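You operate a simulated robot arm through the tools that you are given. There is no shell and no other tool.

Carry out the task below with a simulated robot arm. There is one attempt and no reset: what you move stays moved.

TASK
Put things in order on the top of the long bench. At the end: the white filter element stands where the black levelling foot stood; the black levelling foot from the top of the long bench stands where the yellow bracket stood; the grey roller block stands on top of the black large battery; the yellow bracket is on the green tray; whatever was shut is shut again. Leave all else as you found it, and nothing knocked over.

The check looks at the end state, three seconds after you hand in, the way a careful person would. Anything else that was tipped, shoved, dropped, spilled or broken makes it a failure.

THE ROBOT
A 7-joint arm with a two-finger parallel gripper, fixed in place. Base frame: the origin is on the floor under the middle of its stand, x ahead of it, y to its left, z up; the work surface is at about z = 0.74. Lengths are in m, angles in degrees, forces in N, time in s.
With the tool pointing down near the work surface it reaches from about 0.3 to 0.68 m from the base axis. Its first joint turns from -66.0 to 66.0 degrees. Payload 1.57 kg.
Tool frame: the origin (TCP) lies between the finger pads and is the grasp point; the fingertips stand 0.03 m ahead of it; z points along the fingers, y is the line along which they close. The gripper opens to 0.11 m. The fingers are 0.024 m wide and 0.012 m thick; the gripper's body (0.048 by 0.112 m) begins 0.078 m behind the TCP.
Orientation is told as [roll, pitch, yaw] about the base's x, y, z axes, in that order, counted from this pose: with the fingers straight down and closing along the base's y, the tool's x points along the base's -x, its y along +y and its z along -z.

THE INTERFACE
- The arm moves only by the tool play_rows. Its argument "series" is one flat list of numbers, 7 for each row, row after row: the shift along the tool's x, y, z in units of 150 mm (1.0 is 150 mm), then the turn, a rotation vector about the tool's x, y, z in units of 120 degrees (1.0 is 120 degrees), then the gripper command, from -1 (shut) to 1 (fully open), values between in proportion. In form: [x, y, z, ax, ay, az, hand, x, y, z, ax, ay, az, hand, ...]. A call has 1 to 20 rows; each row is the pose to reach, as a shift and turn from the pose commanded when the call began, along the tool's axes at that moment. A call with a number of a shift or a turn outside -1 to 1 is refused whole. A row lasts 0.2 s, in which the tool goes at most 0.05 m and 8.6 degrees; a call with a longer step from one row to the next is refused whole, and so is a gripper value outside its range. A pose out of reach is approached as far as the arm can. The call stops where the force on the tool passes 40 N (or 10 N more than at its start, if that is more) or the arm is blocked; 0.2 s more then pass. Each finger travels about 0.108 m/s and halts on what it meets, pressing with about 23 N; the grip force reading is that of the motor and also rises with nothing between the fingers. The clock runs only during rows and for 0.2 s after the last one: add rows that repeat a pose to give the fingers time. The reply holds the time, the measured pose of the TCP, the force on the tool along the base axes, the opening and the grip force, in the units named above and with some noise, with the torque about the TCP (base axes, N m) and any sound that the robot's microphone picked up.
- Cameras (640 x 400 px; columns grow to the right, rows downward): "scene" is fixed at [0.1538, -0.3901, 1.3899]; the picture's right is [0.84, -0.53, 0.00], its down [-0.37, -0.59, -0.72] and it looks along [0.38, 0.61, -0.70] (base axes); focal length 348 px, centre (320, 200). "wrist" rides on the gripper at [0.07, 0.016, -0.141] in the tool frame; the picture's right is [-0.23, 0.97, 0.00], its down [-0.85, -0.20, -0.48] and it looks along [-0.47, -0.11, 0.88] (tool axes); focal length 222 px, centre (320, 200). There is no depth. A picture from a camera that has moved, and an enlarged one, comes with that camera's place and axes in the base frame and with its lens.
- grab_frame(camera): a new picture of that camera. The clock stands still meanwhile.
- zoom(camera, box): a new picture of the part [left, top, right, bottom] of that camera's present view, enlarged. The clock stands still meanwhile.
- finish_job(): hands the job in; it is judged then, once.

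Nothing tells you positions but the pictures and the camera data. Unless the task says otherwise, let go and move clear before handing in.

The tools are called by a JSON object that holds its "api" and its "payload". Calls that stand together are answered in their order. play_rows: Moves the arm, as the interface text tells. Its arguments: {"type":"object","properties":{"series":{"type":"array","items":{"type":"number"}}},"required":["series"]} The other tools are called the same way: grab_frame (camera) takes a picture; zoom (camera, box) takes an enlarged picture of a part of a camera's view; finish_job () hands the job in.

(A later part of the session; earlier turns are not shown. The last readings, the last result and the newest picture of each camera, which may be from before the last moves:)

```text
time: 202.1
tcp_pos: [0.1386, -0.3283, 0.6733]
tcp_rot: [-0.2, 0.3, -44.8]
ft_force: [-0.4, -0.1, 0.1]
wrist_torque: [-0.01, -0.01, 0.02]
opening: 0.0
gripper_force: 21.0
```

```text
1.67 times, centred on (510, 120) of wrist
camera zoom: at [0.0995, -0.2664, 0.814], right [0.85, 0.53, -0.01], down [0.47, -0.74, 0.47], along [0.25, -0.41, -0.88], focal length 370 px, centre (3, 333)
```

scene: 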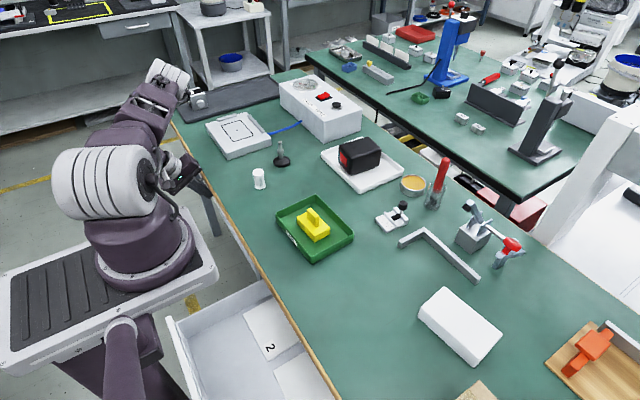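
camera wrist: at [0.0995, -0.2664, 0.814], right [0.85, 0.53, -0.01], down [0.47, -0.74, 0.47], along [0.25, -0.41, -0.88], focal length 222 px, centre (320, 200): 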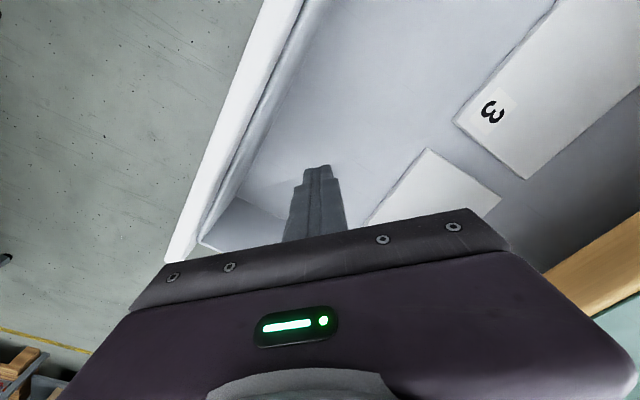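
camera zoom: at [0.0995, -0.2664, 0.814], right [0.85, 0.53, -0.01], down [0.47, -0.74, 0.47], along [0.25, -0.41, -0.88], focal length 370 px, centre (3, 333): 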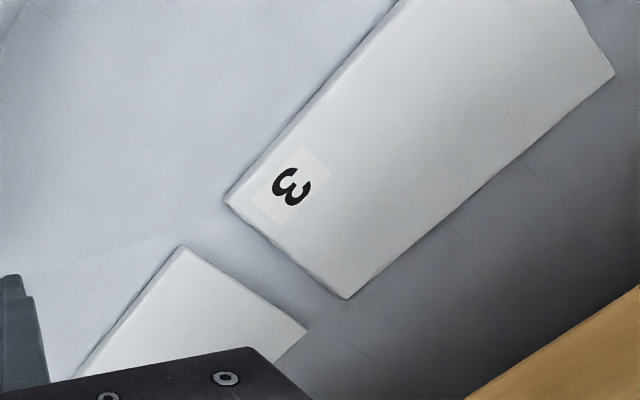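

Behind plate 3's near half it's empty. I'll lean the camera 22° further along that diagonal to see the rear toward +y.

{"api": "play_rows", "payload": {"series": [0, 0, -0.03, -0.045, 0, 0, -1, 0, 0, -0.06, -0.09, 0, 0, -1, 0, 0, -0.08, -0.135, 0, 0, -1, 0, 0, -0.08, -0.18, 0, 0, -1]}}

{"api": "grab_frame", "payload": {"camera": "wrist"}}

{"api": "zoom", "payload": {"camera": "wrist", "box": [380, 0, 640, 240]}}

```text
time: 203.1
tcp_pos: [0.1385, -0.3269, 0.6858]
tcp_rot: [21.4, 0.5, -44.8]
ft_force: [0.2, 0.8, 0.9]
wrist_torque: [0.02, -0.01, 0.04]
opening: 0.0
gripper_force: 21.0
```

```text
taken
camera wrist: at [0.0619, -0.3029, 0.8233], right [0.8, 0.48, 0.35], down [0.35, -0.86, 0.37], along [0.48, -0.17, -0.86], focal length 222 px, centre (320, 200)
```

wrist: 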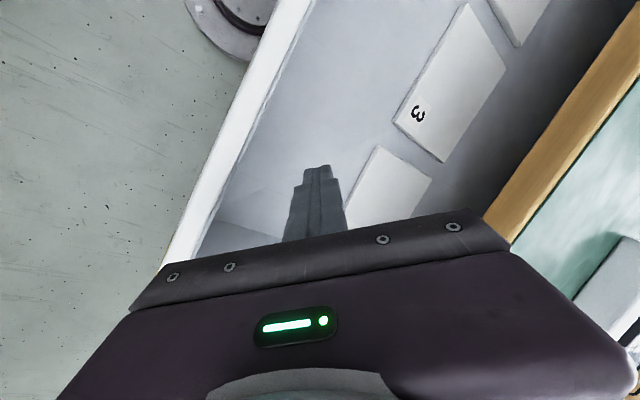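

```text
1.67 times, centred on (510, 120) of wrist
camera zoom: at [0.0619, -0.3029, 0.8233], right [0.8, 0.48, 0.35], down [0.35, -0.86, 0.37], along [0.48, -0.17, -0.86], focal length 370 px, centre (3, 333)
```

zoom: 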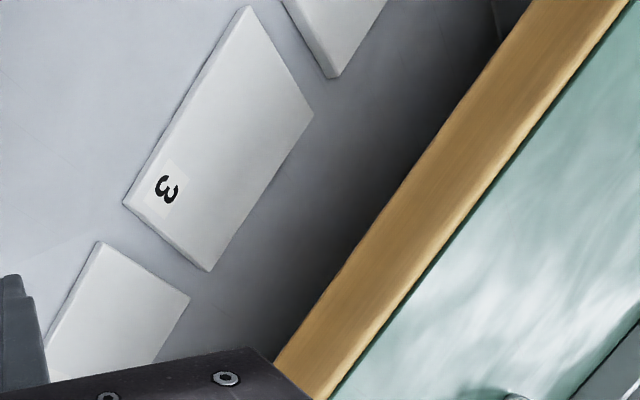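

{"api": "zoom", "payload": {"camera": "wrist", "box": [480, 0, 640, 100]}}

{"api": "zoom", "payload": {"camera": "wrist", "box": [420, 80, 580, 220]}}

```text
4.00 times, centred on (560, 50) of wrist
camera zoom: at [0.0619, -0.3029, 0.8233], right [0.8, 0.48, 0.35], down [0.35, -0.86, 0.37], along [0.48, -0.17, -0.86], focal length 888 px, centre (-640, 800)
```

zoom: 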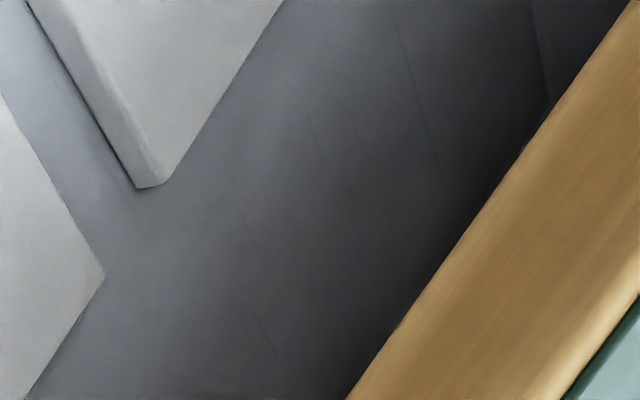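

```text
2.86 times, centred on (500, 150) of wrist
camera zoom: at [0.0619, -0.3029, 0.8233], right [0.8, 0.48, 0.35], down [0.35, -0.86, 0.37], along [0.48, -0.17, -0.86], focal length 635 px, centre (-194, 343)
```

zoom: 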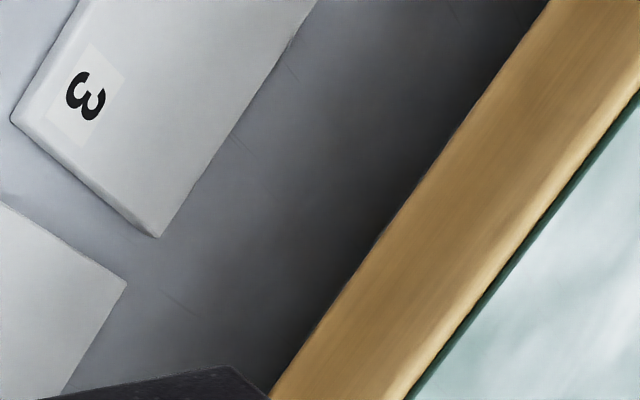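

The rear of this drawer is empty as well. So no roller block in either drawer; I'll close this one too, repeating the procedure that worked. First straighten up and rise.

{"api": "play_rows", "payload": {"series": [0, 0.07, -0.19, 0.03, 0, 0, -1, 0, 0.14, -0.38, 0.06, 0, 0, -1, 0, 0.21, -0.57, 0.1, 0, 0, -1, 0, 0.29, -0.75, 0.14, 0, 0, -1, 0, 0.365, -0.931, 0.178, 0, 0, -1]}}

```text
time: 204.3
tcp_pos: [0.1382, -0.3286, 0.8388]
tcp_rot: [0.0, 0.4, -44.9]
ft_force: [-0.6, -0.7, 0.0]
wrist_torque: [-0.01, -0.01, 0.01]
opening: 0.0
gripper_force: 21.3
```

{"api": "play_rows", "payload": {"series": [0.03, -0.08, 0, 0, 0, 0.0625, -0.8, 0.06, -0.16, 0, 0, 0, 0.125, -0.6, 0.09, -0.24, 0, 0, 0, 0.1875, -0.4, 0.12, -0.32, 0, 0, 0, 0.25, -0.2, 0.16, -0.4, 0, 0, 0, 0.3125, -0.2, 0.191, -0.487, 0, 0, 0, 0.375, -0.2, 0.191, -0.487, 0, 0, 0, 0.375, -0.2]}}

{"api": "grab_frame", "payload": {"camera": "wrist"}}

```text
time: 205.9
tcp_pos: [0.068, -0.3588, 0.8374]
tcp_rot: [-0.2, 0.1, -89.9]
ft_force: [-0.5, -0.3, 0.6]
wrist_torque: [0.0, 0.01, 0.01]
opening: 0.0438
gripper_force: 0.1
```

```text
taken
camera wrist: at [0.0832, -0.2888, 0.9772], right [0.97, -0.23, -0.01], down [-0.2, -0.86, 0.48], along [-0.11, -0.46, -0.88], focal length 222 px, centre (320, 200)
```

wrist: 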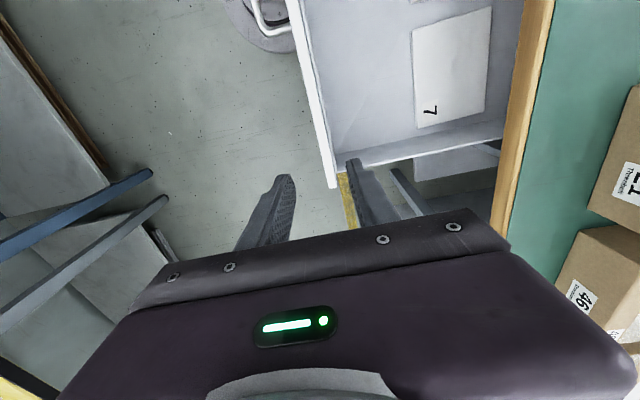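

{"api": "play_rows", "payload": {"series": [0, 0.01, 0.2, 0, 0, 0, -0.2, 0, 0.01, 0.4, 0, 0, 0, -0.2, 0, 0.01, 0.6, 0, 0, 0, -0.2, 0, 0.01, 0.75, 0, 0, 0, -0.2, 0, 0.01, 0.88, 0, 0, 0, -0.2, 0, 0.01, 1, 0, 0, 0, -0.2]}}

{"api": "zoom", "payload": {"camera": "wrist", "box": [220, 40, 420, 240]}}

```text
time: 207.3
tcp_pos: [0.0671, -0.3601, 0.6874]
tcp_rot: [-0.3, 0.2, -89.8]
ft_force: [-0.5, -0.4, -0.5]
wrist_torque: [0.03, 0.02, 0.0]
opening: 0.0437
gripper_force: 0.0
```

```text
2.00 times, centred on (320, 140) of wrist
camera zoom: at [0.0821, -0.2895, 0.8274], right [0.97, -0.22, -0.01], down [-0.19, -0.86, 0.48], along [-0.11, -0.46, -0.88], focal length 444 px, centre (320, 320)
```

zoom: 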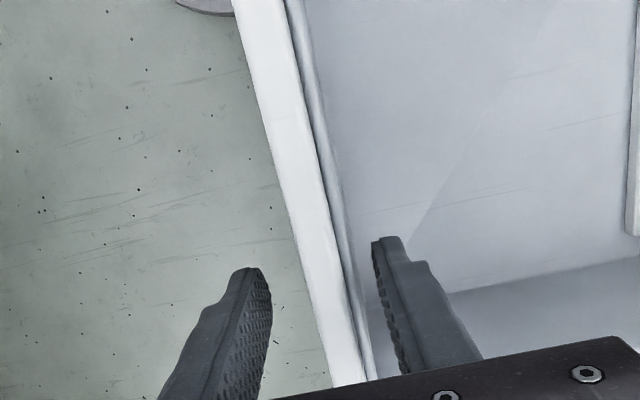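

Panel nicely between the fingers. Closing on it.

{"api": "play_rows", "payload": {"series": [0, 0, 0, 0, 0, 0, -0.5, 0, 0, 0, 0, 0, 0, -0.75, 0, 0, 0, 0, 0, 0, -1, 0, 0, 0, 0, 0, 0, -1]}}

```text
time: 208.3
tcp_pos: [0.0664, -0.3603, 0.6876]
tcp_rot: [-0.2, 0.2, -89.9]
ft_force: [-1.3, 0.0, 1.1]
wrist_torque: [-0.21, -1.03, -0.55]
opening: 0.0161
gripper_force: 31.8
```

{"api": "play_rows", "payload": {"series": [0, 0.07, 0, 0, 0, 0, -1, 0, 0.14, 0, 0, 0, 0, -1, 0, 0.21, 0, 0, 0, 0, -1, 0, 0.28, 0, 0, 0, 0, -1, 0, 0.35, 0, 0, 0, 0, -1, 0, 0.42, 0, 0, 0, 0, -1, 0, 0.49, 0, 0, 0, 0, -1, 0, 0.56, 0, 0, 0, 0, -1, 0, 0.63, 0, 0, 0, 0, -1, 0, 0.7, 0, 0, 0, 0, -1, 0, 0.77, 0, 0, 0, 0, -1, 0, 0.84, 0, 0, 0, 0, -1, 0, 0.91, 0, 0, 0, 0, -1, 0, 0.98, 0, 0, 0, 0, -1]}}

```text
time: 211.3
tcp_pos: [0.214, -0.3595, 0.6848]
tcp_rot: [-0.2, 0.2, -89.8]
ft_force: [0.0, -20.5, -5.9]
wrist_torque: [-0.73, -1.13, -0.51]
opening: 0.0161
gripper_force: 31.2
```

{"api": "play_rows", "payload": {"series": [0, 0.05, 0, 0, 0, 0, -1, 0, 0.1, 0, 0, 0, 0, -1, 0, 0.15, 0, 0, 0, 0, -1, 0, 0.19, 0, 0, 0, 0, -1]}}

```text
time: 212.3
tcp_pos: [0.2446, -0.3579, 0.6852]
tcp_rot: [-0.2, 0.3, -89.8]
ft_force: [0.1, -6.7, 26.0]
wrist_torque: [-0.1, -1.04, -0.56]
opening: 0.016
gripper_force: 31.3
```

Now release and rise only.

{"api": "play_rows", "payload": {"series": [0, 0, 0, 0, 0, 0, -0.7, 0, 0, 0, 0, 0, 0, -0.45, 0, 0, 0, 0, 0, 0, -0.45, 0, 0, -0.15, 0, 0, 0, -0.45, 0, 0, -0.35, 0, 0, 0, -0.45, 0, 0, -0.6, 0, 0, 0, -0.45, 0, 0, -0.85, 0, 0, 0, -0.45]}}

```text
time: 213.9
tcp_pos: [0.2433, -0.3567, 0.8135]
tcp_rot: [-0.3, 0.2, -89.8]
ft_force: [0.5, -0.4, -0.5]
wrist_torque: [0.0, -0.01, 0.02]
opening: 0.0304
gripper_force: 0.1
```

{"api": "play_rows", "payload": {"series": [0, -0.06, 0, -0.05, 0, 0, -0.8, 0, -0.12, 0, -0.1, 0, 0, -1, 0, -0.18, 0, -0.15, 0, 0, -1, 0, -0.24, 0, -0.2, 0, 0, -1, 0, -0.3, 0, -0.25, 0, 0, -1, 0, -0.3, 0, -0.25, 0, 0, -1]}}

{"api": "grab_frame", "payload": {"camera": "wrist"}}

```text
time: 215.3
tcp_pos: [0.1984, -0.3588, 0.8137]
tcp_rot: [29.8, 0.1, -89.8]
ft_force: [-0.6, 0.0, 0.0]
wrist_torque: [-0.03, -0.02, -0.01]
opening: 0.0001
gripper_force: 21.6
```

```text
taken
camera wrist: at [0.1411, -0.2886, 0.9435], right [0.85, -0.23, 0.48], down [-0.41, -0.86, 0.31], along [0.34, -0.46, -0.82], focal length 222 px, centre (320, 200)
```

wrist: 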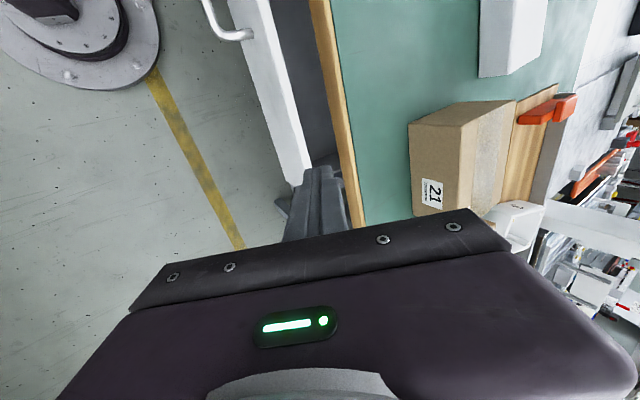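

{"api": "play_rows", "payload": {"series": [0, -0.11, 0.19, 0, 0, 0, -1, 0, -0.22, 0.38, 0, 0, 0, -1, 0, -0.33, 0.57, 0, 0, 0, -1, 0, -0.443, 0.768, 0, 0, 0, -1, 0, -0.443, 0.768, 0, 0, 0, -1]}}

{"api": "grab_frame", "payload": {"camera": "wrist"}}

```text
time: 216.5
tcp_pos: [0.2001, -0.3574, 0.6816]
tcp_rot: [29.7, 0.1, -89.8]
ft_force: [0.5, 0.0, -0.1]
wrist_torque: [0.03, -0.02, -0.04]
opening: 0.0
gripper_force: 21.3
```

```text
taken
camera wrist: at [0.1416, -0.287, 0.8114], right [0.85, -0.23, 0.48], down [-0.41, -0.86, 0.31], along [0.34, -0.46, -0.82], focal length 222 px, centre (320, 200)
```

wrist: 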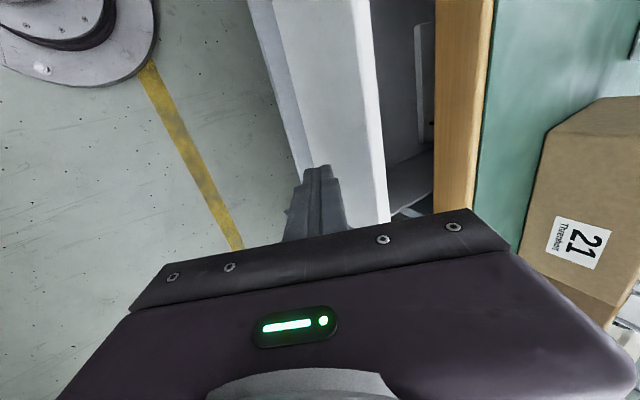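

Pushing the front home.

{"api": "play_rows", "payload": {"series": [0, 0.058, 0.033, 0, 0, 0, -1, 0, 0.115, 0.067, 0, 0, 0, -1, 0, 0.173, 0.1, 0, 0, 0, -1, 0, 0.231, 0.133, 0, 0, 0, -1, 0, 0.289, 0.167, 0, 0, 0, -1, 0, 0.346, 0.2, 0, 0, 0, -1, 0, 0.375, 0.217, 0, 0, 0, -1, 0, 0.4, 0.231, 0, 0, 0, -1]}}

```text
time: 218.3
tcp_pos: [0.2678, -0.3597, 0.6812]
tcp_rot: [29.8, 0.3, -89.9]
ft_force: [-0.1, -0.2, 0.4]
wrist_torque: [-0.04, -0.01, 0.01]
opening: 0.0
gripper_force: 21.2
```

{"api": "play_rows", "payload": {"series": [0, 0.012, 0.007, 0, 0, 0, -1, 0, 0.024, 0.014, 0, 0, 0, -1, 0, 0.036, 0.021, 0, 0, 0, -1, 0, 0.048, 0.028, 0, 0, 0, -1, 0, 0.06, 0.035, 0, 0, 0, -1, 0, 0.072, 0.042, 0, 0, 0, -1]}}

{"api": "zoom", "payload": {"camera": "wrist", "box": [240, 0, 480, 230]}}

```text
time: 219.6
tcp_pos: [0.2727, -0.3582, 0.6792]
tcp_rot: [29.1, 0.3, -90.0]
ft_force: [-3.6, -0.7, 0.7]
wrist_torque: [0.0, 0.08, -0.02]
opening: 0.0
gripper_force: 21.7
stopped in row 6: the force on the tool passed its limit at 44 N (the readings are from after the stop); the commanded pose is now the measured one
```

```text
1.74 times, centred on (360, 115) of wrist
camera zoom: at [0.2164, -0.2883, 0.8099], right [0.85, -0.23, 0.47], down [-0.41, -0.86, 0.32], along [0.33, -0.46, -0.82], focal length 386 px, centre (250, 348)
```

zoom: 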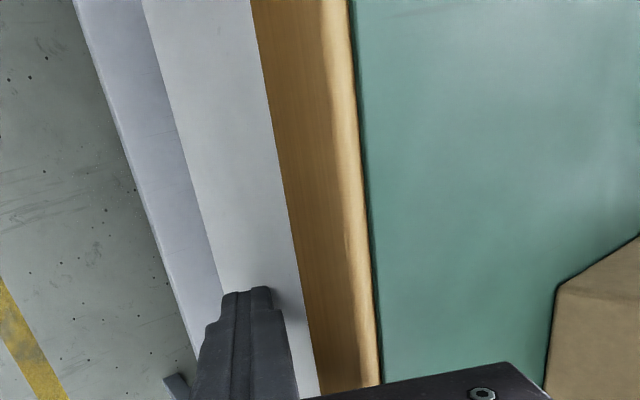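

Shut against its stop (same end position as the other drawer). Backing off and rising; then I'll check the handle against the first picture.

{"api": "play_rows", "payload": {"series": [0, -0.115, -0.067, 0, 0, 0, -1, 0, -0.231, -0.133, 0, 0, 0, -1, 0, -0.1, -0.36, 0, 0, 0, -1, 0, 0.03, -0.58, 0, 0, 0, -1, 0, 0.16, -0.8, 0, 0, 0, -1]}}

{"api": "play_rows", "payload": {"series": [0, 0.08, -0.14, 0.05, 0, 0, -1, 0, 0.16, -0.28, 0.1, 0, 0, -1, 0, 0.24, -0.42, 0.15, 0, 0, -0.6, 0, 0.32, -0.56, 0.2, 0, 0, -0.2, 0, 0.4, -0.65, 0.245, 0, 0, 0.1]}}

{"api": "grab_frame", "payload": {"camera": "scene"}}

{"api": "zoom", "payload": {"camera": "scene", "box": [260, 310, 360, 400]}}

```text
time: 220.8
tcp_pos: [0.2351, -0.3604, 0.7941]
tcp_rot: [29.2, 0.2, -90.0]
ft_force: [0.2, 0.2, 0.1]
wrist_torque: [-0.02, 0.0, -0.02]
opening: 0.0
gripper_force: 21.2
```

```text
time: 222.0
tcp_pos: [0.2423, -0.3605, 0.9087]
tcp_rot: [-0.3, 0.3, -90.0]
ft_force: [-0.7, -0.1, 0.1]
wrist_torque: [-0.04, 0.05, -0.01]
opening: 0.0607
gripper_force: 0.1
```

```text
taken
```

scene: 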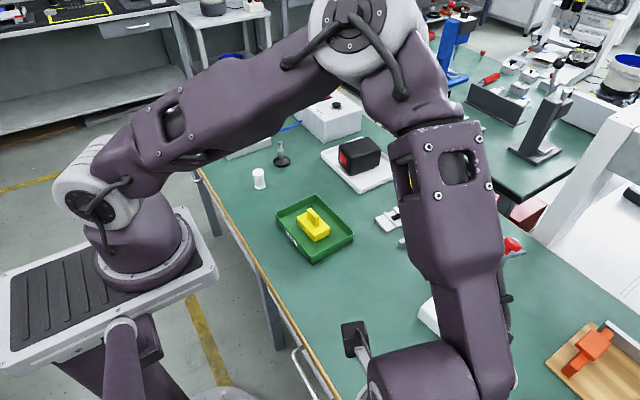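

```text
4.44 times, centred on (310, 355) of scene
camera zoom: at [0.1538, -0.3901, 1.3899], right [0.84, -0.53, 0.0], down [-0.37, -0.59, -0.72], along [0.38, 0.61, -0.7], focal length 1548 px, centre (364, -489)
```

zoom: 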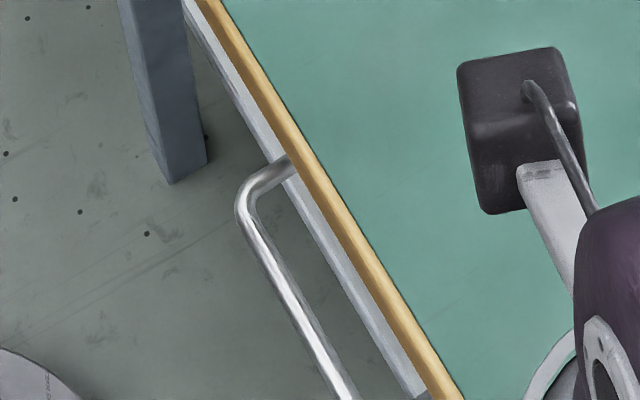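

Both drawers are shut exactly as before. Now the ringed grey block near the cartons deserves a close-up, since it's the only grey block within reach on the bench top.

{"api": "play_rows", "payload": {"series": [-0.02, 0.07, 0, 0, 0, -0.0625, 0.2, -0.04, 0.14, 0, 0, 0, -0.125, 0.4, -0.06, 0.21, 0, 0, 0, -0.1875, 0.6, -0.08, 0.28, 0, 0, 0, -0.25, 0.8, -0.1, 0.35, 0, 0, 0, -0.3125, 1, -0.12, 0.42, 0, 0, 0, -0.375, 1, -0.14, 0.49, 0, 0, 0, -0.4375, 1, -0.16, 0.57, 0, 0, 0, -0.5, 1, -0.18, 0.65, 0, 0, 0, -0.5625, 1, -0.2, 0.73, 0, 0, 0, -0.625, 1, -0.2, 0.8, 0, 0, 0, -0.6875, 1, -0.2, 0.867, 0, 0, 0, -0.75, 1]}}

{"api": "play_rows", "payload": {"series": [-0.2, -0.05, 0.05, 0, 0, 0, 1, -0.4, -0.1, 0.1, 0, 0, 0, 1, -0.6, -0.15, 0.15, 0, 0, 0, 1, -0.75, -0.2, 0.2, 0, 0, 0, 1, -0.75, -0.2, 0.2, 0, 0, 0, 1]}}

{"api": "grab_frame", "payload": {"camera": "wrist"}}

{"api": "zoom", "payload": {"camera": "wrist", "box": [260, 120, 380, 210]}}

```text
time: 224.6
tcp_pos: [0.3701, -0.3908, 0.9107]
tcp_rot: [0.2, 0.2, 0.2]
ft_force: [0.4, 0.1, 0.7]
wrist_torque: [0.02, 0.01, 0.02]
opening: 0.1099
gripper_force: 0.0
```

```text
time: 225.8
tcp_pos: [0.4849, -0.4203, 0.8819]
tcp_rot: [0.3, 0.2, 0.1]
ft_force: [-0.4, 0.3, 0.9]
wrist_torque: [0.0, 0.0, 0.02]
opening: 0.1101
gripper_force: 0.2
```

```text
taken
camera wrist: at [0.414, -0.403, 1.0216], right [0.23, 0.97, 0.0], down [0.86, -0.2, 0.47], along [0.46, -0.1, -0.88], focal length 222 px, centre (320, 200)
```

wrist: 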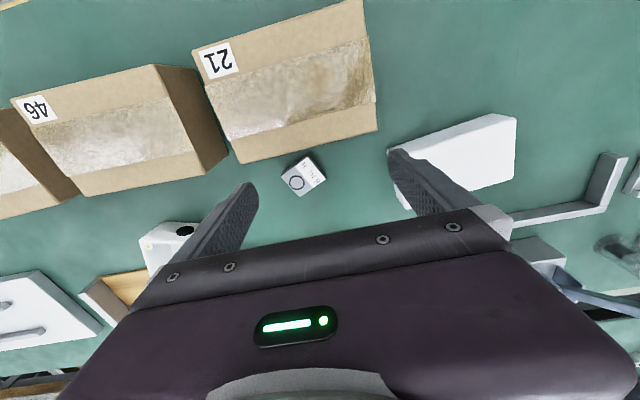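

```text
4.44 times, centred on (320, 165) of wrist
camera zoom: at [0.414, -0.403, 1.0216], right [0.23, 0.97, 0.0], down [0.86, -0.2, 0.47], along [0.46, -0.1, -0.88], focal length 987 px, centre (320, 356)
```

zoom: 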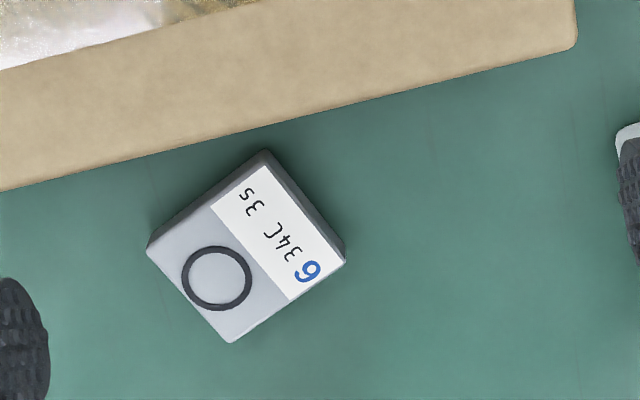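

Its label reads like a display ("34C 35", channel 6): it's a temperature logger, not a roller block. I'll survey from above the far side of the bench (yaw -90, camera over x≈0.62) to look behind the clamp, jar, battery and pump box.

{"api": "play_rows", "payload": {"series": [-0.05, 0.07, -0.08, 0, 0, 0.0625, 1, -0.1, 0.14, -0.16, 0, 0, 0.125, 1, -0.15, 0.21, -0.24, 0, 0, 0.1875, 1, -0.2, 0.3, -0.32, 0, 0, 0.25, 1, -0.25, 0.4, -0.4, 0, 0, 0.3125, 1, -0.3, 0.5, -0.48, 0, 0, 0.375, 1, -0.35, 0.6, -0.56, 0, 0, 0.4375, 1, -0.4, 0.7, -0.64, 0, 0, 0.5, 1, -0.45, 0.8, -0.7, 0, 0, 0.5625, 1, -0.5, 0.9, -0.75, 0, 0, 0.625, 1, -0.55, 1, -0.8, 0, 0, 0.6875, 1, -0.6, 1, -0.8, 0, 0, 0.75, 1]}}

{"api": "grab_frame", "payload": {"camera": "wrist"}}

```text
time: 228.4
tcp_pos: [0.574, -0.2707, 0.9998]
tcp_rot: [-0.2, 0.2, -90.1]
ft_force: [-0.5, 0.4, 0.3]
wrist_torque: [0.02, 0.0, -0.02]
opening: 0.1098
gripper_force: 0.0
```

```text
taken
camera wrist: at [0.5904, -0.1998, 1.1401], right [0.97, -0.23, 0.0], down [-0.2, -0.86, 0.48], along [-0.11, -0.46, -0.88], focal length 222 px, centre (320, 200)
```

wrist: 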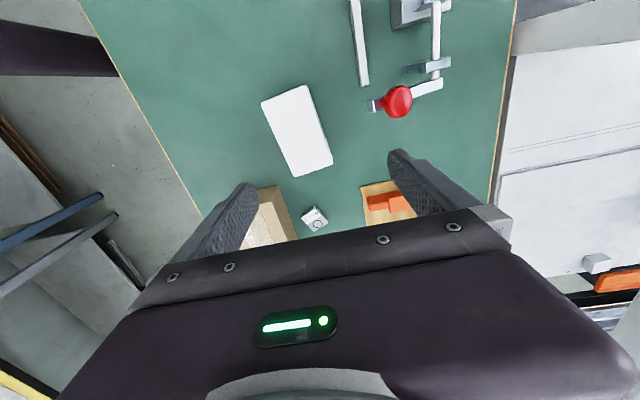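

{"api": "play_rows", "payload": {"series": [0.25, 0.05, 0, 0, 0, 0, 1, 0.5, 0.1, 0, 0, 0, 0, 1, 0.75, 0.15, 0, 0, 0, 0, 1, 1, 0.2, 0, 0, 0, 0, 1]}}

{"api": "grab_frame", "payload": {"camera": "wrist"}}

{"api": "play_rows", "payload": {"series": [0.25, 0, 0, 0, 0, 0, 1, 0.5, 0, 0, 0, 0, 0, 1, 0.75, 0, 0, 0, 0, 0, 1, 1, 0, 0, 0, 0, 0, 1]}}

{"api": "grab_frame", "payload": {"camera": "wrist"}}

{"api": "play_rows", "payload": {"series": [0.25, -0.05, 0, 0, 0, 0, 1, 0.5, -0.1, 0, 0, 0, 0, 1, 0.75, -0.15, 0, 0, 0, 0, 1, 1, -0.2, 0, 0, 0, 0, 1]}}

{"api": "grab_frame", "payload": {"camera": "wrist"}}

```text
time: 229.4
tcp_pos: [0.604, -0.119, 0.9999]
tcp_rot: [-0.2, 0.3, -90.0]
ft_force: [-0.2, -0.3, 0.1]
wrist_torque: [-0.03, 0.0, 0.02]
opening: 0.11
gripper_force: 0.0
```

```text
taken
camera wrist: at [0.6191, -0.0489, 1.1407], right [0.97, -0.23, 0.0], down [-0.2, -0.86, 0.48], along [-0.11, -0.46, -0.88], focal length 222 px, centre (320, 200)
```

wrist: 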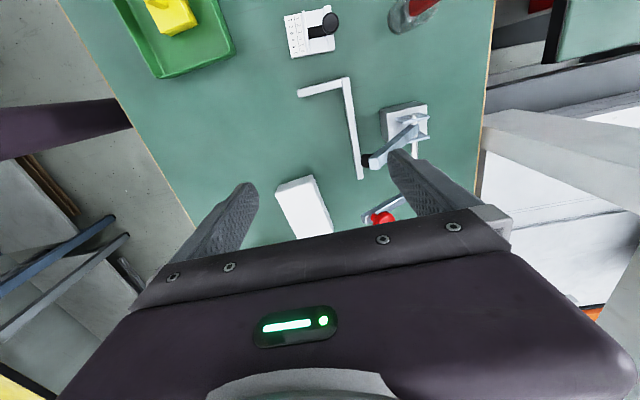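

```text
time: 230.4
tcp_pos: [0.6001, 0.0306, 0.9995]
tcp_rot: [-0.2, 0.2, -90.0]
ft_force: [-0.2, -0.3, 0.4]
wrist_torque: [0.0, -0.02, 0.02]
opening: 0.11
gripper_force: 0.0
```

```text
taken
camera wrist: at [0.6161, 0.1003, 1.1398], right [0.97, -0.23, 0.0], down [-0.2, -0.86, 0.48], along [-0.11, -0.46, -0.88], focal length 222 px, centre (320, 200)
```

wrist: 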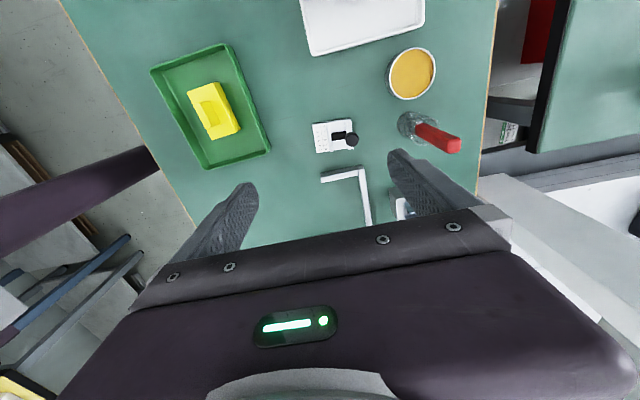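

```text
time: 231.4
tcp_pos: [0.5695, 0.1826, 0.9985]
tcp_rot: [-0.2, 0.1, -89.9]
ft_force: [-0.2, 0.2, 0.9]
wrist_torque: [-0.04, -0.02, -0.01]
opening: 0.1098
gripper_force: 0.0
```

```text
taken
camera wrist: at [0.5847, 0.2533, 1.1392], right [0.97, -0.23, 0.0], down [-0.2, -0.86, 0.48], along [-0.11, -0.46, -0.88], focal length 222 px, centre (320, 200)
```

wrist: 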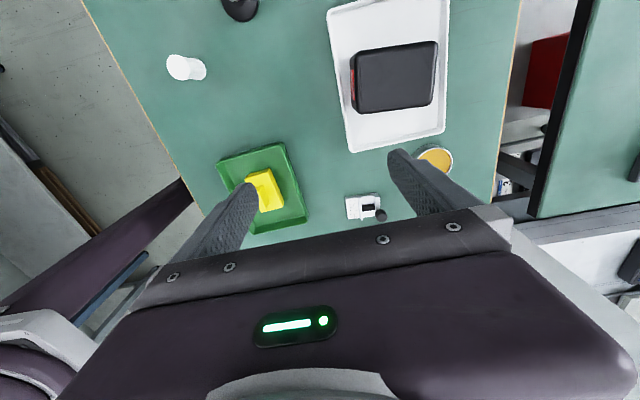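

{"api": "play_rows", "payload": {"series": [0.25, -0.05, 0, 0, 0, 0, 1, 0.5, -0.15, 0, 0, 0, 0, 1, 0.75, -0.25, 0, 0, 0, 0, 1, 1, -0.35, 0, 0, 0, 0, 1]}}

{"api": "grab_frame", "payload": {"camera": "wrist"}}

{"api": "play_rows", "payload": {"series": [0.25, -0.1, 0, 0, 0, 0, 1, 0.5, -0.2, 0, 0, 0, 0, 1, 0.75, -0.3, 0, 0, 0, 0, 1, 0.9, -0.4, 0, 0, 0, 0, 1]}}

{"api": "grab_frame", "payload": {"camera": "wrist"}}

{"api": "zoom", "payload": {"camera": "wrist", "box": [100, 0, 500, 220]}}

```text
time: 232.4
tcp_pos: [0.5189, 0.3305, 1.0006]
tcp_rot: [-0.2, 0.2, -89.9]
ft_force: [0.3, 1.1, 0.1]
wrist_torque: [-0.01, -0.02, -0.01]
opening: 0.1099
gripper_force: 0.2
```

```text
taken
camera wrist: at [0.5355, 0.4013, 1.1411], right [0.97, -0.23, 0.0], down [-0.2, -0.86, 0.48], along [-0.11, -0.46, -0.88], focal length 222 px, centre (320, 200)
```

wrist: 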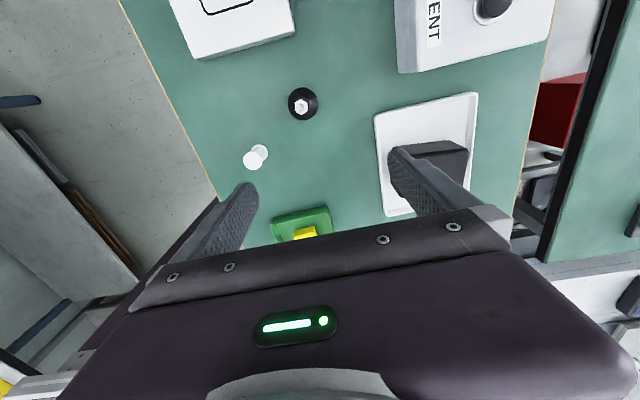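

```text
time: 233.4
tcp_pos: [0.4625, 0.4438, 0.9915]
tcp_rot: [-1.6, -1.9, -89.6]
ft_force: [0.7, 0.8, 0.2]
wrist_torque: [0.0, 0.0, 0.02]
opening: 0.1101
gripper_force: 0.0
out of reach, approached as far as the arm can: row 4
```

```text
taken
camera wrist: at [0.4811, 0.5201, 1.1286], right [0.98, -0.22, -0.02], down [-0.18, -0.84, 0.51], along [-0.13, -0.5, -0.86], focal length 222 px, centre (320, 200)
```

wrist: 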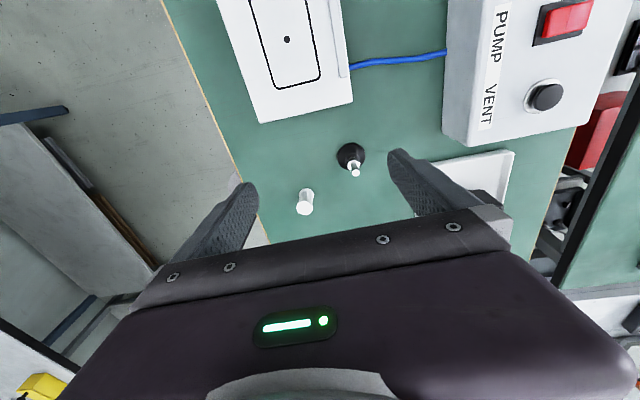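

```text
1.60 times, centred on (300, 110) of wrist
camera zoom: at [0.4811, 0.5201, 1.1286], right [0.98, -0.22, -0.02], down [-0.18, -0.84, 0.51], along [-0.13, -0.5, -0.86], focal length 355 px, centre (352, 344)
```

zoom: 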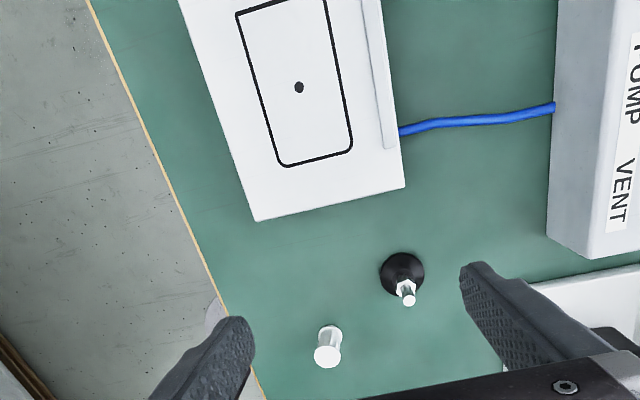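

No roller block shows up behind anything. I'll go back over the clamp/L-square zone and inspect the objects there in high zoom before deciding.

{"api": "play_rows", "payload": {"series": [-0.25, 0.15, 0, 0.013, 0.016, 0, 1, -0.5, 0.3, 0, 0.013, 0.016, 0, 1, -0.75, 0.45, 0, 0.013, 0.016, 0, 1, -1, 0.6, 0, 0.013, 0.016, 0, 1]}}

{"api": "play_rows", "payload": {"series": [-0.25, 0.05, 0.15, 0, 0, 0, 1, -0.5, 0.1, 0.3, 0, 0, 0, 1, -0.75, 0.15, 0.45, 0, 0, 0, 1, -1, 0.2, 0.6, 0, 0, 0, 1]}}

{"api": "play_rows", "payload": {"series": [-0.25, 0, 0, 0, 0, 0, 1, -0.5, 0, 0, 0, 0, 0, 1, -0.75, 0, 0, 0, 0, 0, 1, -0.9, 0, 0, 0, 0, 0, 1]}}

{"api": "grab_frame", "payload": {"camera": "wrist"}}

{"api": "zoom", "payload": {"camera": "wrist", "box": [260, 0, 480, 180]}}

```text
time: 234.4
tcp_pos: [0.5551, 0.2935, 0.9914]
tcp_rot: [-1.8, 2.2, -89.9]
ft_force: [-0.4, 0.1, -0.1]
wrist_torque: [0.05, 0.02, 0.01]
opening: 0.1098
gripper_force: 0.1
```

```text
time: 235.4
tcp_pos: [0.5825, 0.1451, 0.8929]
tcp_rot: [-1.7, 2.2, -89.8]
ft_force: [0.1, -0.4, -0.5]
wrist_torque: [0.02, 0.02, -0.01]
opening: 0.1099
gripper_force: 0.1
```

```text
time: 236.4
tcp_pos: [0.5808, 0.0131, 0.8892]
tcp_rot: [-1.8, 2.3, -89.9]
ft_force: [-0.6, -0.2, -0.6]
wrist_torque: [0.03, 0.01, 0.01]
opening: 0.1101
gripper_force: 0.1
```

```text
taken
camera wrist: at [0.6001, 0.0783, 1.0309], right [0.97, -0.23, -0.04], down [-0.18, -0.87, 0.45], along [-0.14, -0.43, -0.89], focal length 222 px, centre (320, 200)
```

wrist: 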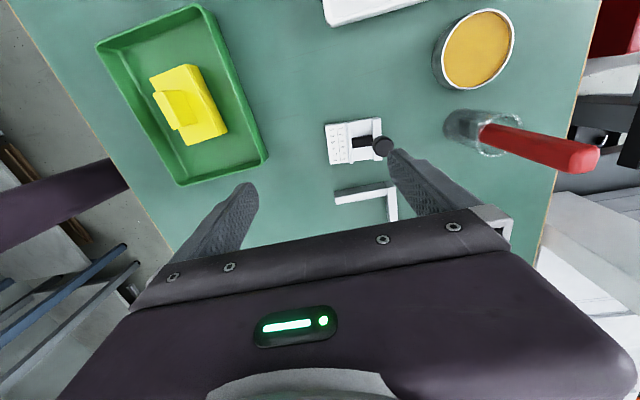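

```text
2.22 times, centred on (370, 90) of wrist
camera zoom: at [0.6001, 0.0783, 1.0309], right [0.97, -0.23, -0.04], down [-0.18, -0.87, 0.45], along [-0.14, -0.43, -0.89], focal length 494 px, centre (209, 444)
```

zoom: 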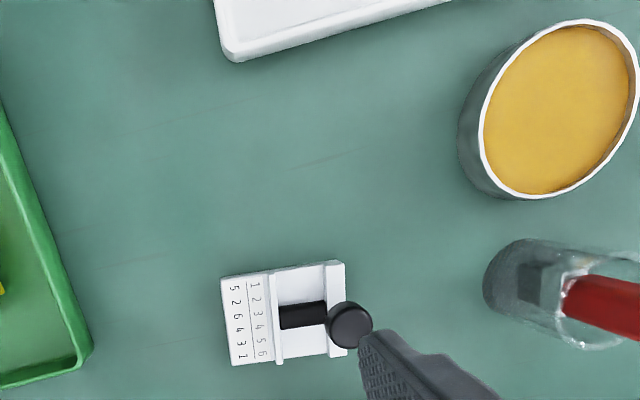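

{"api": "play_rows", "payload": {"series": [-0.25, -0.2, -0.1, -0.013, -0.016, 0, 1, -0.5, -0.4, -0.2, -0.013, -0.016, 0, 1, -0.75, -0.6, -0.3, -0.013, -0.016, 0, 1, -1, -0.8, -0.4, -0.013, -0.016, 0, 1]}}

{"api": "play_rows", "payload": {"series": [-0.25, -0.05, 0, 0, 0, 0, 1, -0.5, -0.1, 0, 0, 0, 0, 1, -0.75, -0.15, 0, 0, 0, 0, 1, -1, -0.2, 0, 0, 0, 0, 1]}}

{"api": "play_rows", "payload": {"series": [-0.25, 0, 0, 0, 0, 0, 1, -0.4, 0, 0, 0, 0, 0, 1, -0.4, 0, 0, 0, 0, 0, 1]}}

{"api": "grab_frame", "payload": {"camera": "wrist"}}

{"api": "zoom", "payload": {"camera": "wrist", "box": [200, 60, 420, 240]}}

```text
refused: row 1 steps farther than a row can; nothing moved
```

```text
time: 237.4
tcp_pos: [0.5515, -0.1379, 0.8857]
tcp_rot: [-1.6, 2.3, -89.9]
ft_force: [-0.7, -0.2, -0.1]
wrist_torque: [-0.03, -0.03, -0.02]
opening: 0.1099
gripper_force: 0.1
```

```text
time: 238.2
tcp_pos: [0.5482, -0.1989, 0.8812]
tcp_rot: [-1.8, 2.2, -90.0]
ft_force: [-0.4, 1.1, -0.1]
wrist_torque: [0.0, 0.02, -0.03]
opening: 0.1101
gripper_force: 0.0
```

```text
taken
camera wrist: at [0.5686, -0.1324, 1.0236], right [0.97, -0.23, -0.04], down [-0.18, -0.87, 0.45], along [-0.14, -0.43, -0.89], focal length 222 px, centre (320, 200)
```

wrist: 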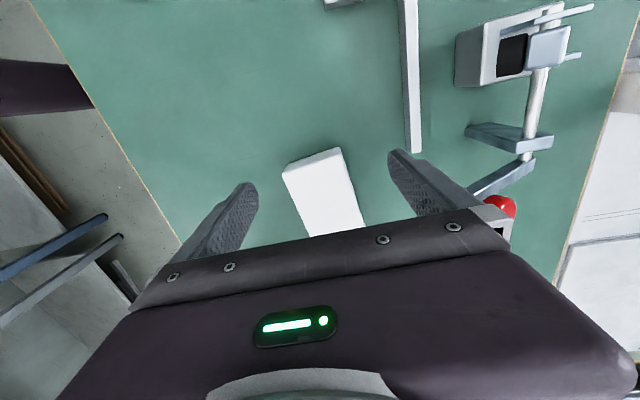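

```text
2.22 times, centred on (310, 150) of wrist
camera zoom: at [0.5686, -0.1324, 1.0236], right [0.97, -0.23, -0.04], down [-0.18, -0.87, 0.45], along [-0.14, -0.43, -0.89], focal length 494 px, centre (342, 311)
```

zoom: 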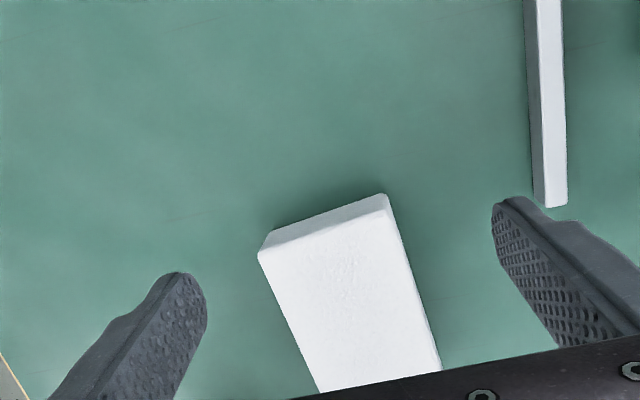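

I can't identify the roller block yet, so meanwhile I'll do the certain part: move the white filter to the foot's old spot. First correct the small tilt and turn back to yaw 0.

{"api": "play_rows", "payload": {"series": [0, 0, -0.1, -0.015, -0.018, 0, 1, 0, 0, -0.2, -0.015, -0.018, 0, 1]}}

{"api": "play_rows", "payload": {"series": [0.08, -0.06, -0.02, 0, 0, -0.0625, 1, 0.16, -0.12, -0.04, 0, 0, -0.125, 1, 0.24, -0.18, -0.06, 0, 0, -0.1875, 1, 0.32, -0.24, -0.08, 0, 0, -0.25, 0.8, 0.4, -0.3, -0.1, 0, 0, -0.3125, 0.6, 0.5, -0.36, -0.1, 0, 0, -0.375, 0.4, 0.6, -0.42, -0.1, 0, 0, -0.4375, 0.2, 0.7, -0.48, -0.1, 0, 0, -0.5, 0.2, 0.8, -0.54, -0.1, 0, 0, -0.5625, 0.2, 0.9, -0.6, -0.1, 0, 0, -0.625, 0.2, 1, -0.7, -0.1, 0, 0, -0.6875, 0.2, 1, -0.8, -0.1, 0, 0, -0.75, 0.2]}}

{"api": "play_rows", "payload": {"series": [0.15, 0.25, 0, 0, 0, 0, 0.2, 0.3, 0.5, 0, 0, 0, 0, 0.2, 0.45, 0.75, 0, 0, 0, 0, 0.2, 0.55, 1, 0, 0, 0, 0, 0.2]}}

{"api": "play_rows", "payload": {"series": [0, 0.25, 0, 0, 0, 0, 0.2, 0, 0.5, 0, 0, 0, 0, 0.2, 0, 0.75, 0, 0, 0, 0, 0.2, 0, 1, 0, 0, 0, 0, 0.2]}}

{"api": "grab_frame", "payload": {"camera": "wrist"}}

```text
time: 238.8
tcp_pos: [0.5496, -0.1974, 0.9129]
tcp_rot: [0.0, 0.0, -90.0]
ft_force: [0.1, 0.1, -0.7]
wrist_torque: [-0.01, 0.02, -0.02]
opening: 0.11
gripper_force: 0.0
```

```text
time: 241.4
tcp_pos: [0.4296, -0.0486, 0.928]
tcp_rot: [0.0, 0.0, 0.2]
ft_force: [1.2, 0.0, 0.1]
wrist_torque: [0.0, 0.02, 0.0]
opening: 0.0658
gripper_force: 0.1
```

```text
time: 242.4
tcp_pos: [0.3454, 0.101, 0.9313]
tcp_rot: [0.1, 0.0, 0.0]
ft_force: [-0.2, 0.1, 0.8]
wrist_torque: [-0.03, 0.02, -0.02]
opening: 0.0662
gripper_force: 0.0
```

```text
time: 243.4
tcp_pos: [0.3495, 0.2535, 0.9277]
tcp_rot: [0.0, 0.0, 0.0]
ft_force: [0.0, -0.4, 0.1]
wrist_torque: [-0.04, -0.03, 0.02]
opening: 0.0659
gripper_force: 0.1
```

```text
taken
camera wrist: at [0.279, 0.2711, 1.068], right [0.23, 0.97, 0.0], down [0.85, -0.2, 0.48], along [0.47, -0.11, -0.88], focal length 222 px, centre (320, 200)
```

wrist: 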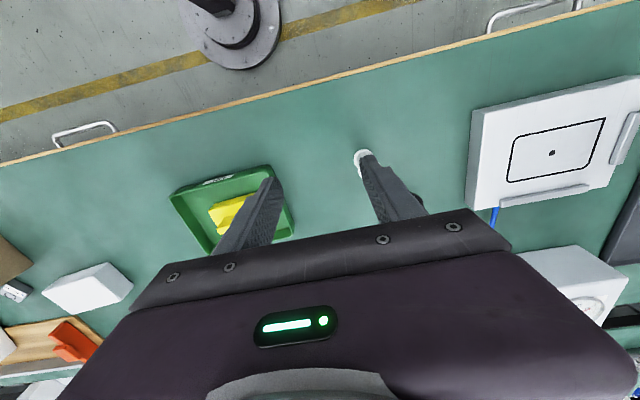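

{"api": "play_rows", "payload": {"series": [0.05, 0.2, 0, 0, 0, 0, 0.2, 0.1, 0.38, 0, 0, 0, 0, 0.2, 0.1, 0.38, 0, 0, 0, 0, 0.2]}}

{"api": "zoom", "payload": {"camera": "wrist", "box": [220, 80, 420, 240]}}

```text
time: 244.2
tcp_pos: [0.3324, 0.3082, 0.9249]
tcp_rot: [-0.1, 0.0, 0.0]
ft_force: [0.0, 0.1, 0.1]
wrist_torque: [-0.01, 0.03, 0.01]
opening: 0.0659
gripper_force: 0.0
```

```text
2.50 times, centred on (320, 160) of wrist
camera zoom: at [0.261, 0.3258, 1.0657], right [0.23, 0.97, 0.0], down [0.86, -0.2, 0.48], along [0.47, -0.11, -0.88], focal length 555 px, centre (320, 300)
```

zoom: 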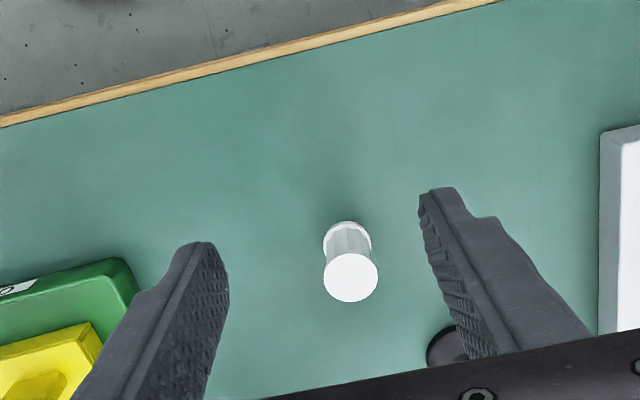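

{"api": "play_rows", "payload": {"series": [-0.15, 0.005, 0.15, 0, 0, 0, 0.2, -0.3, 0.01, 0.3, 0, 0, 0, 0.2, -0.437, 0.013, 0.45, 0, 0, 0, 0.2, -0.437, 0.013, 0.567, 0, 0, 0, 0.1, -0.437, 0.013, 0.567, 0, 0, 0, 0]}}

{"api": "zoom", "payload": {"camera": "wrist", "box": [220, 80, 420, 240]}}

```text
time: 245.4
tcp_pos: [0.3989, 0.3102, 0.8404]
tcp_rot: [0.0, 0.0, 0.1]
ft_force: [0.1, 0.2, 0.5]
wrist_torque: [0.01, 0.05, -0.02]
opening: 0.0551
gripper_force: 0.0
```

```text
2.50 times, centred on (320, 160) of wrist
camera zoom: at [0.3285, 0.3291, 0.9813], right [0.23, 0.97, 0.0], down [0.85, -0.2, 0.48], along [0.47, -0.11, -0.88], focal length 555 px, centre (320, 300)
```

zoom: 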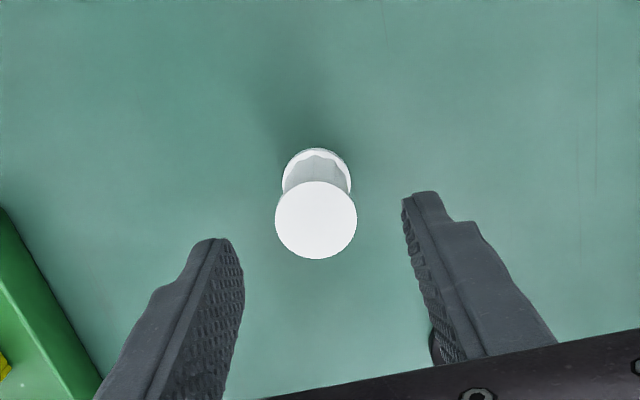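

Filter centred. Descend to z≈0.775 and close.

{"api": "play_rows", "payload": {"series": [0.005, 0.005, 0.15, 0, 0, 0, 0, 0.005, 0.005, 0.3, 0, 0, 0, 0, 0.005, 0.005, 0.43, 0, 0, 0, 0, 0.005, 0.005, 0.43, 0, 0, 0, 0, 0.005, 0.005, 0.43, 0, 0, 0, -0.3, 0.005, 0.005, 0.43, 0, 0, 0, -0.6, 0.005, 0.005, 0.43, 0, 0, 0, -0.9]}}

{"api": "zoom", "payload": {"camera": "scene", "box": [220, 130, 320, 220]}}

```text
time: 247.0
tcp_pos: [0.3985, 0.3127, 0.7766]
tcp_rot: [0.0, 0.1, 0.1]
ft_force: [-0.3, 0.5, 0.7]
wrist_torque: [0.05, -0.04, 0.01]
opening: 0.0277
gripper_force: 22.8
```

```text
4.44 times, centred on (270, 175) of scene
camera zoom: at [0.1538, -0.3901, 1.3899], right [0.84, -0.53, 0.0], down [-0.37, -0.59, -0.72], along [0.38, 0.61, -0.7], focal length 1548 px, centre (542, 311)
```

zoom: 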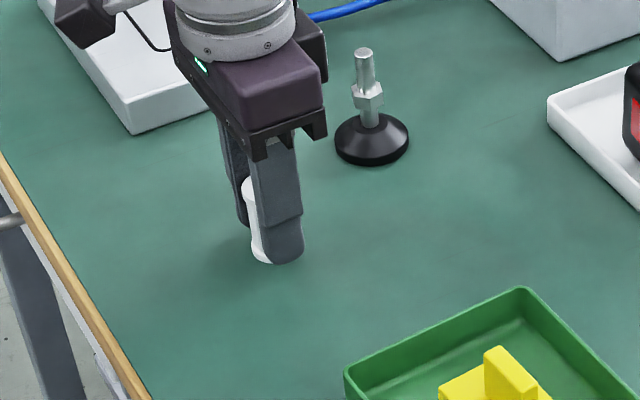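

Filter gripped. Lift and carry to the foot's old spot (0.378, -0.149).

{"api": "play_rows", "payload": {"series": [0, 0, -0.1, 0, 0, 0, -0.9, 0, 0, -0.3, 0, 0, 0, -0.9, 0, 0, -0.6, 0, 0, 0, -0.9, 0, 0, -0.85, 0, 0, 0, -0.9]}}

{"api": "play_rows", "payload": {"series": [0.01, -0.25, 0, 0, 0, 0, -0.9, 0.02, -0.5, 0, 0, 0, 0, -0.9, 0.03, -0.75, 0, 0, 0, 0, -0.9, 0.045, -1, 0, 0, 0, 0, -0.9]}}

{"api": "play_rows", "payload": {"series": [0.01, -0.25, 0, 0, 0, 0, -0.9, 0.02, -0.5, 0, 0, 0, 0, -0.9, 0.03, -0.75, 0, 0, 0, 0, -0.9, 0.045, -1, 0, 0, 0, 0, -0.9]}}

{"api": "play_rows", "payload": {"series": [0.01, -0.25, 0, 0, 0, 0, -0.9, 0.02, -0.5, 0, 0, 0, 0, -0.9, 0.03, -0.75, 0, 0, 0, 0, -0.9, 0.045, -1, 0, 0, 0, 0, -0.9, 0.045, -1, 0, 0, 0, 0, -0.9]}}

{"api": "grab_frame", "payload": {"camera": "wrist"}}

```text
time: 248.0
tcp_pos: [0.4002, 0.3109, 0.9069]
tcp_rot: [0.0, 0.0, 0.2]
ft_force: [0.0, -0.3, -1.3]
wrist_torque: [0.01, 0.01, -0.02]
opening: 0.0279
gripper_force: 22.9
```

```text
time: 249.0
tcp_pos: [0.3903, 0.1647, 0.9066]
tcp_rot: [0.0, 0.1, 0.1]
ft_force: [0.0, -0.1, -0.6]
wrist_torque: [0.01, -0.01, 0.01]
opening: 0.0277
gripper_force: 22.9
```

```text
time: 250.0
tcp_pos: [0.3844, 0.012, 0.9048]
tcp_rot: [0.0, 0.1, -0.1]
ft_force: [0.4, 1.4, 0.3]
wrist_torque: [0.04, 0.02, 0.03]
opening: 0.0276
gripper_force: 23.2
```

```text
time: 251.2
tcp_pos: [0.3774, -0.1371, 0.9093]
tcp_rot: [0.0, 0.0, 0.2]
ft_force: [-0.2, 0.3, 0.3]
wrist_torque: [0.0, -0.03, -0.02]
opening: 0.0278
gripper_force: 23.4
```

```text
taken
camera wrist: at [0.307, -0.1189, 1.0484], right [0.23, 0.97, 0.0], down [0.86, -0.2, 0.48], along [0.47, -0.11, -0.88], focal length 222 px, centre (320, 200)
```

wrist: 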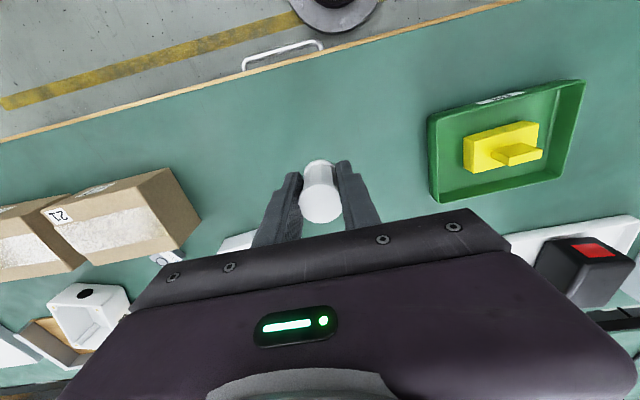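

{"api": "play_rows", "payload": {"series": [0, -0.07, 0.2, 0, 0, 0, -0.9, 0, -0.075, 0.4, 0, 0, 0, -0.9, 0, -0.075, 0.6, 0, 0, 0, -0.9, 0, -0.075, 0.75, 0, 0, 0, -0.9, 0, -0.075, 0.82, 0, 0, 0, -0.9, 0, -0.075, 0.82, 0, 0, 0, -0.9]}}

{"api": "play_rows", "payload": {"series": [0, 0, 0.01, 0, 0, 0, -0.9, 0, 0, 0.02, 0, 0, 0, -0.9, 0, 0, 0.025, 0, 0, 0, -0.9]}}

{"api": "zoom", "payload": {"camera": "scene", "box": [300, 220, 420, 340]}}

```text
time: 252.6
tcp_pos: [0.3797, -0.1486, 0.7832]
tcp_rot: [0.0, 0.0, 0.0]
ft_force: [0.4, -0.3, -0.8]
wrist_torque: [-0.04, 0.0, -0.01]
opening: 0.0275
gripper_force: 22.6
```

```text
time: 253.4
tcp_pos: [0.3783, -0.1483, 0.7788]
tcp_rot: [0.0, 0.0, 0.1]
ft_force: [-0.6, 0.0, -0.1]
wrist_torque: [-0.02, -0.03, 0.03]
opening: 0.0278
gripper_force: 23.3
```

```text
3.33 times, centred on (360, 280) of scene
camera zoom: at [0.1538, -0.3901, 1.3899], right [0.84, -0.53, 0.0], down [-0.37, -0.59, -0.72], along [0.38, 0.61, -0.7], focal length 1161 px, centre (187, -67)
```

zoom: 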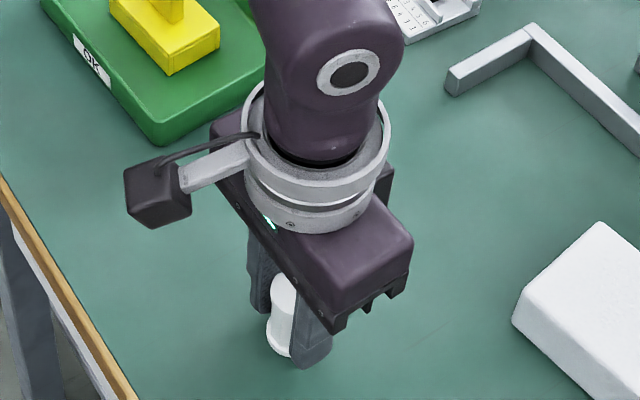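

{"api": "play_rows", "payload": {"series": [0, 0, 0.007, 0, 0, 0, -0.9, 0, 0, 0.012, 0, 0, 0, -0.9, 0, 0, 0.012, 0, 0, 0, -0.9]}}

```text
time: 254.2
tcp_pos: [0.3787, -0.1468, 0.7777]
tcp_rot: [0.1, -0.1, 0.1]
ft_force: [-2.3, -0.7, 18.3]
wrist_torque: [-0.03, 0.03, 0.03]
opening: 0.0275
gripper_force: 23.5
```

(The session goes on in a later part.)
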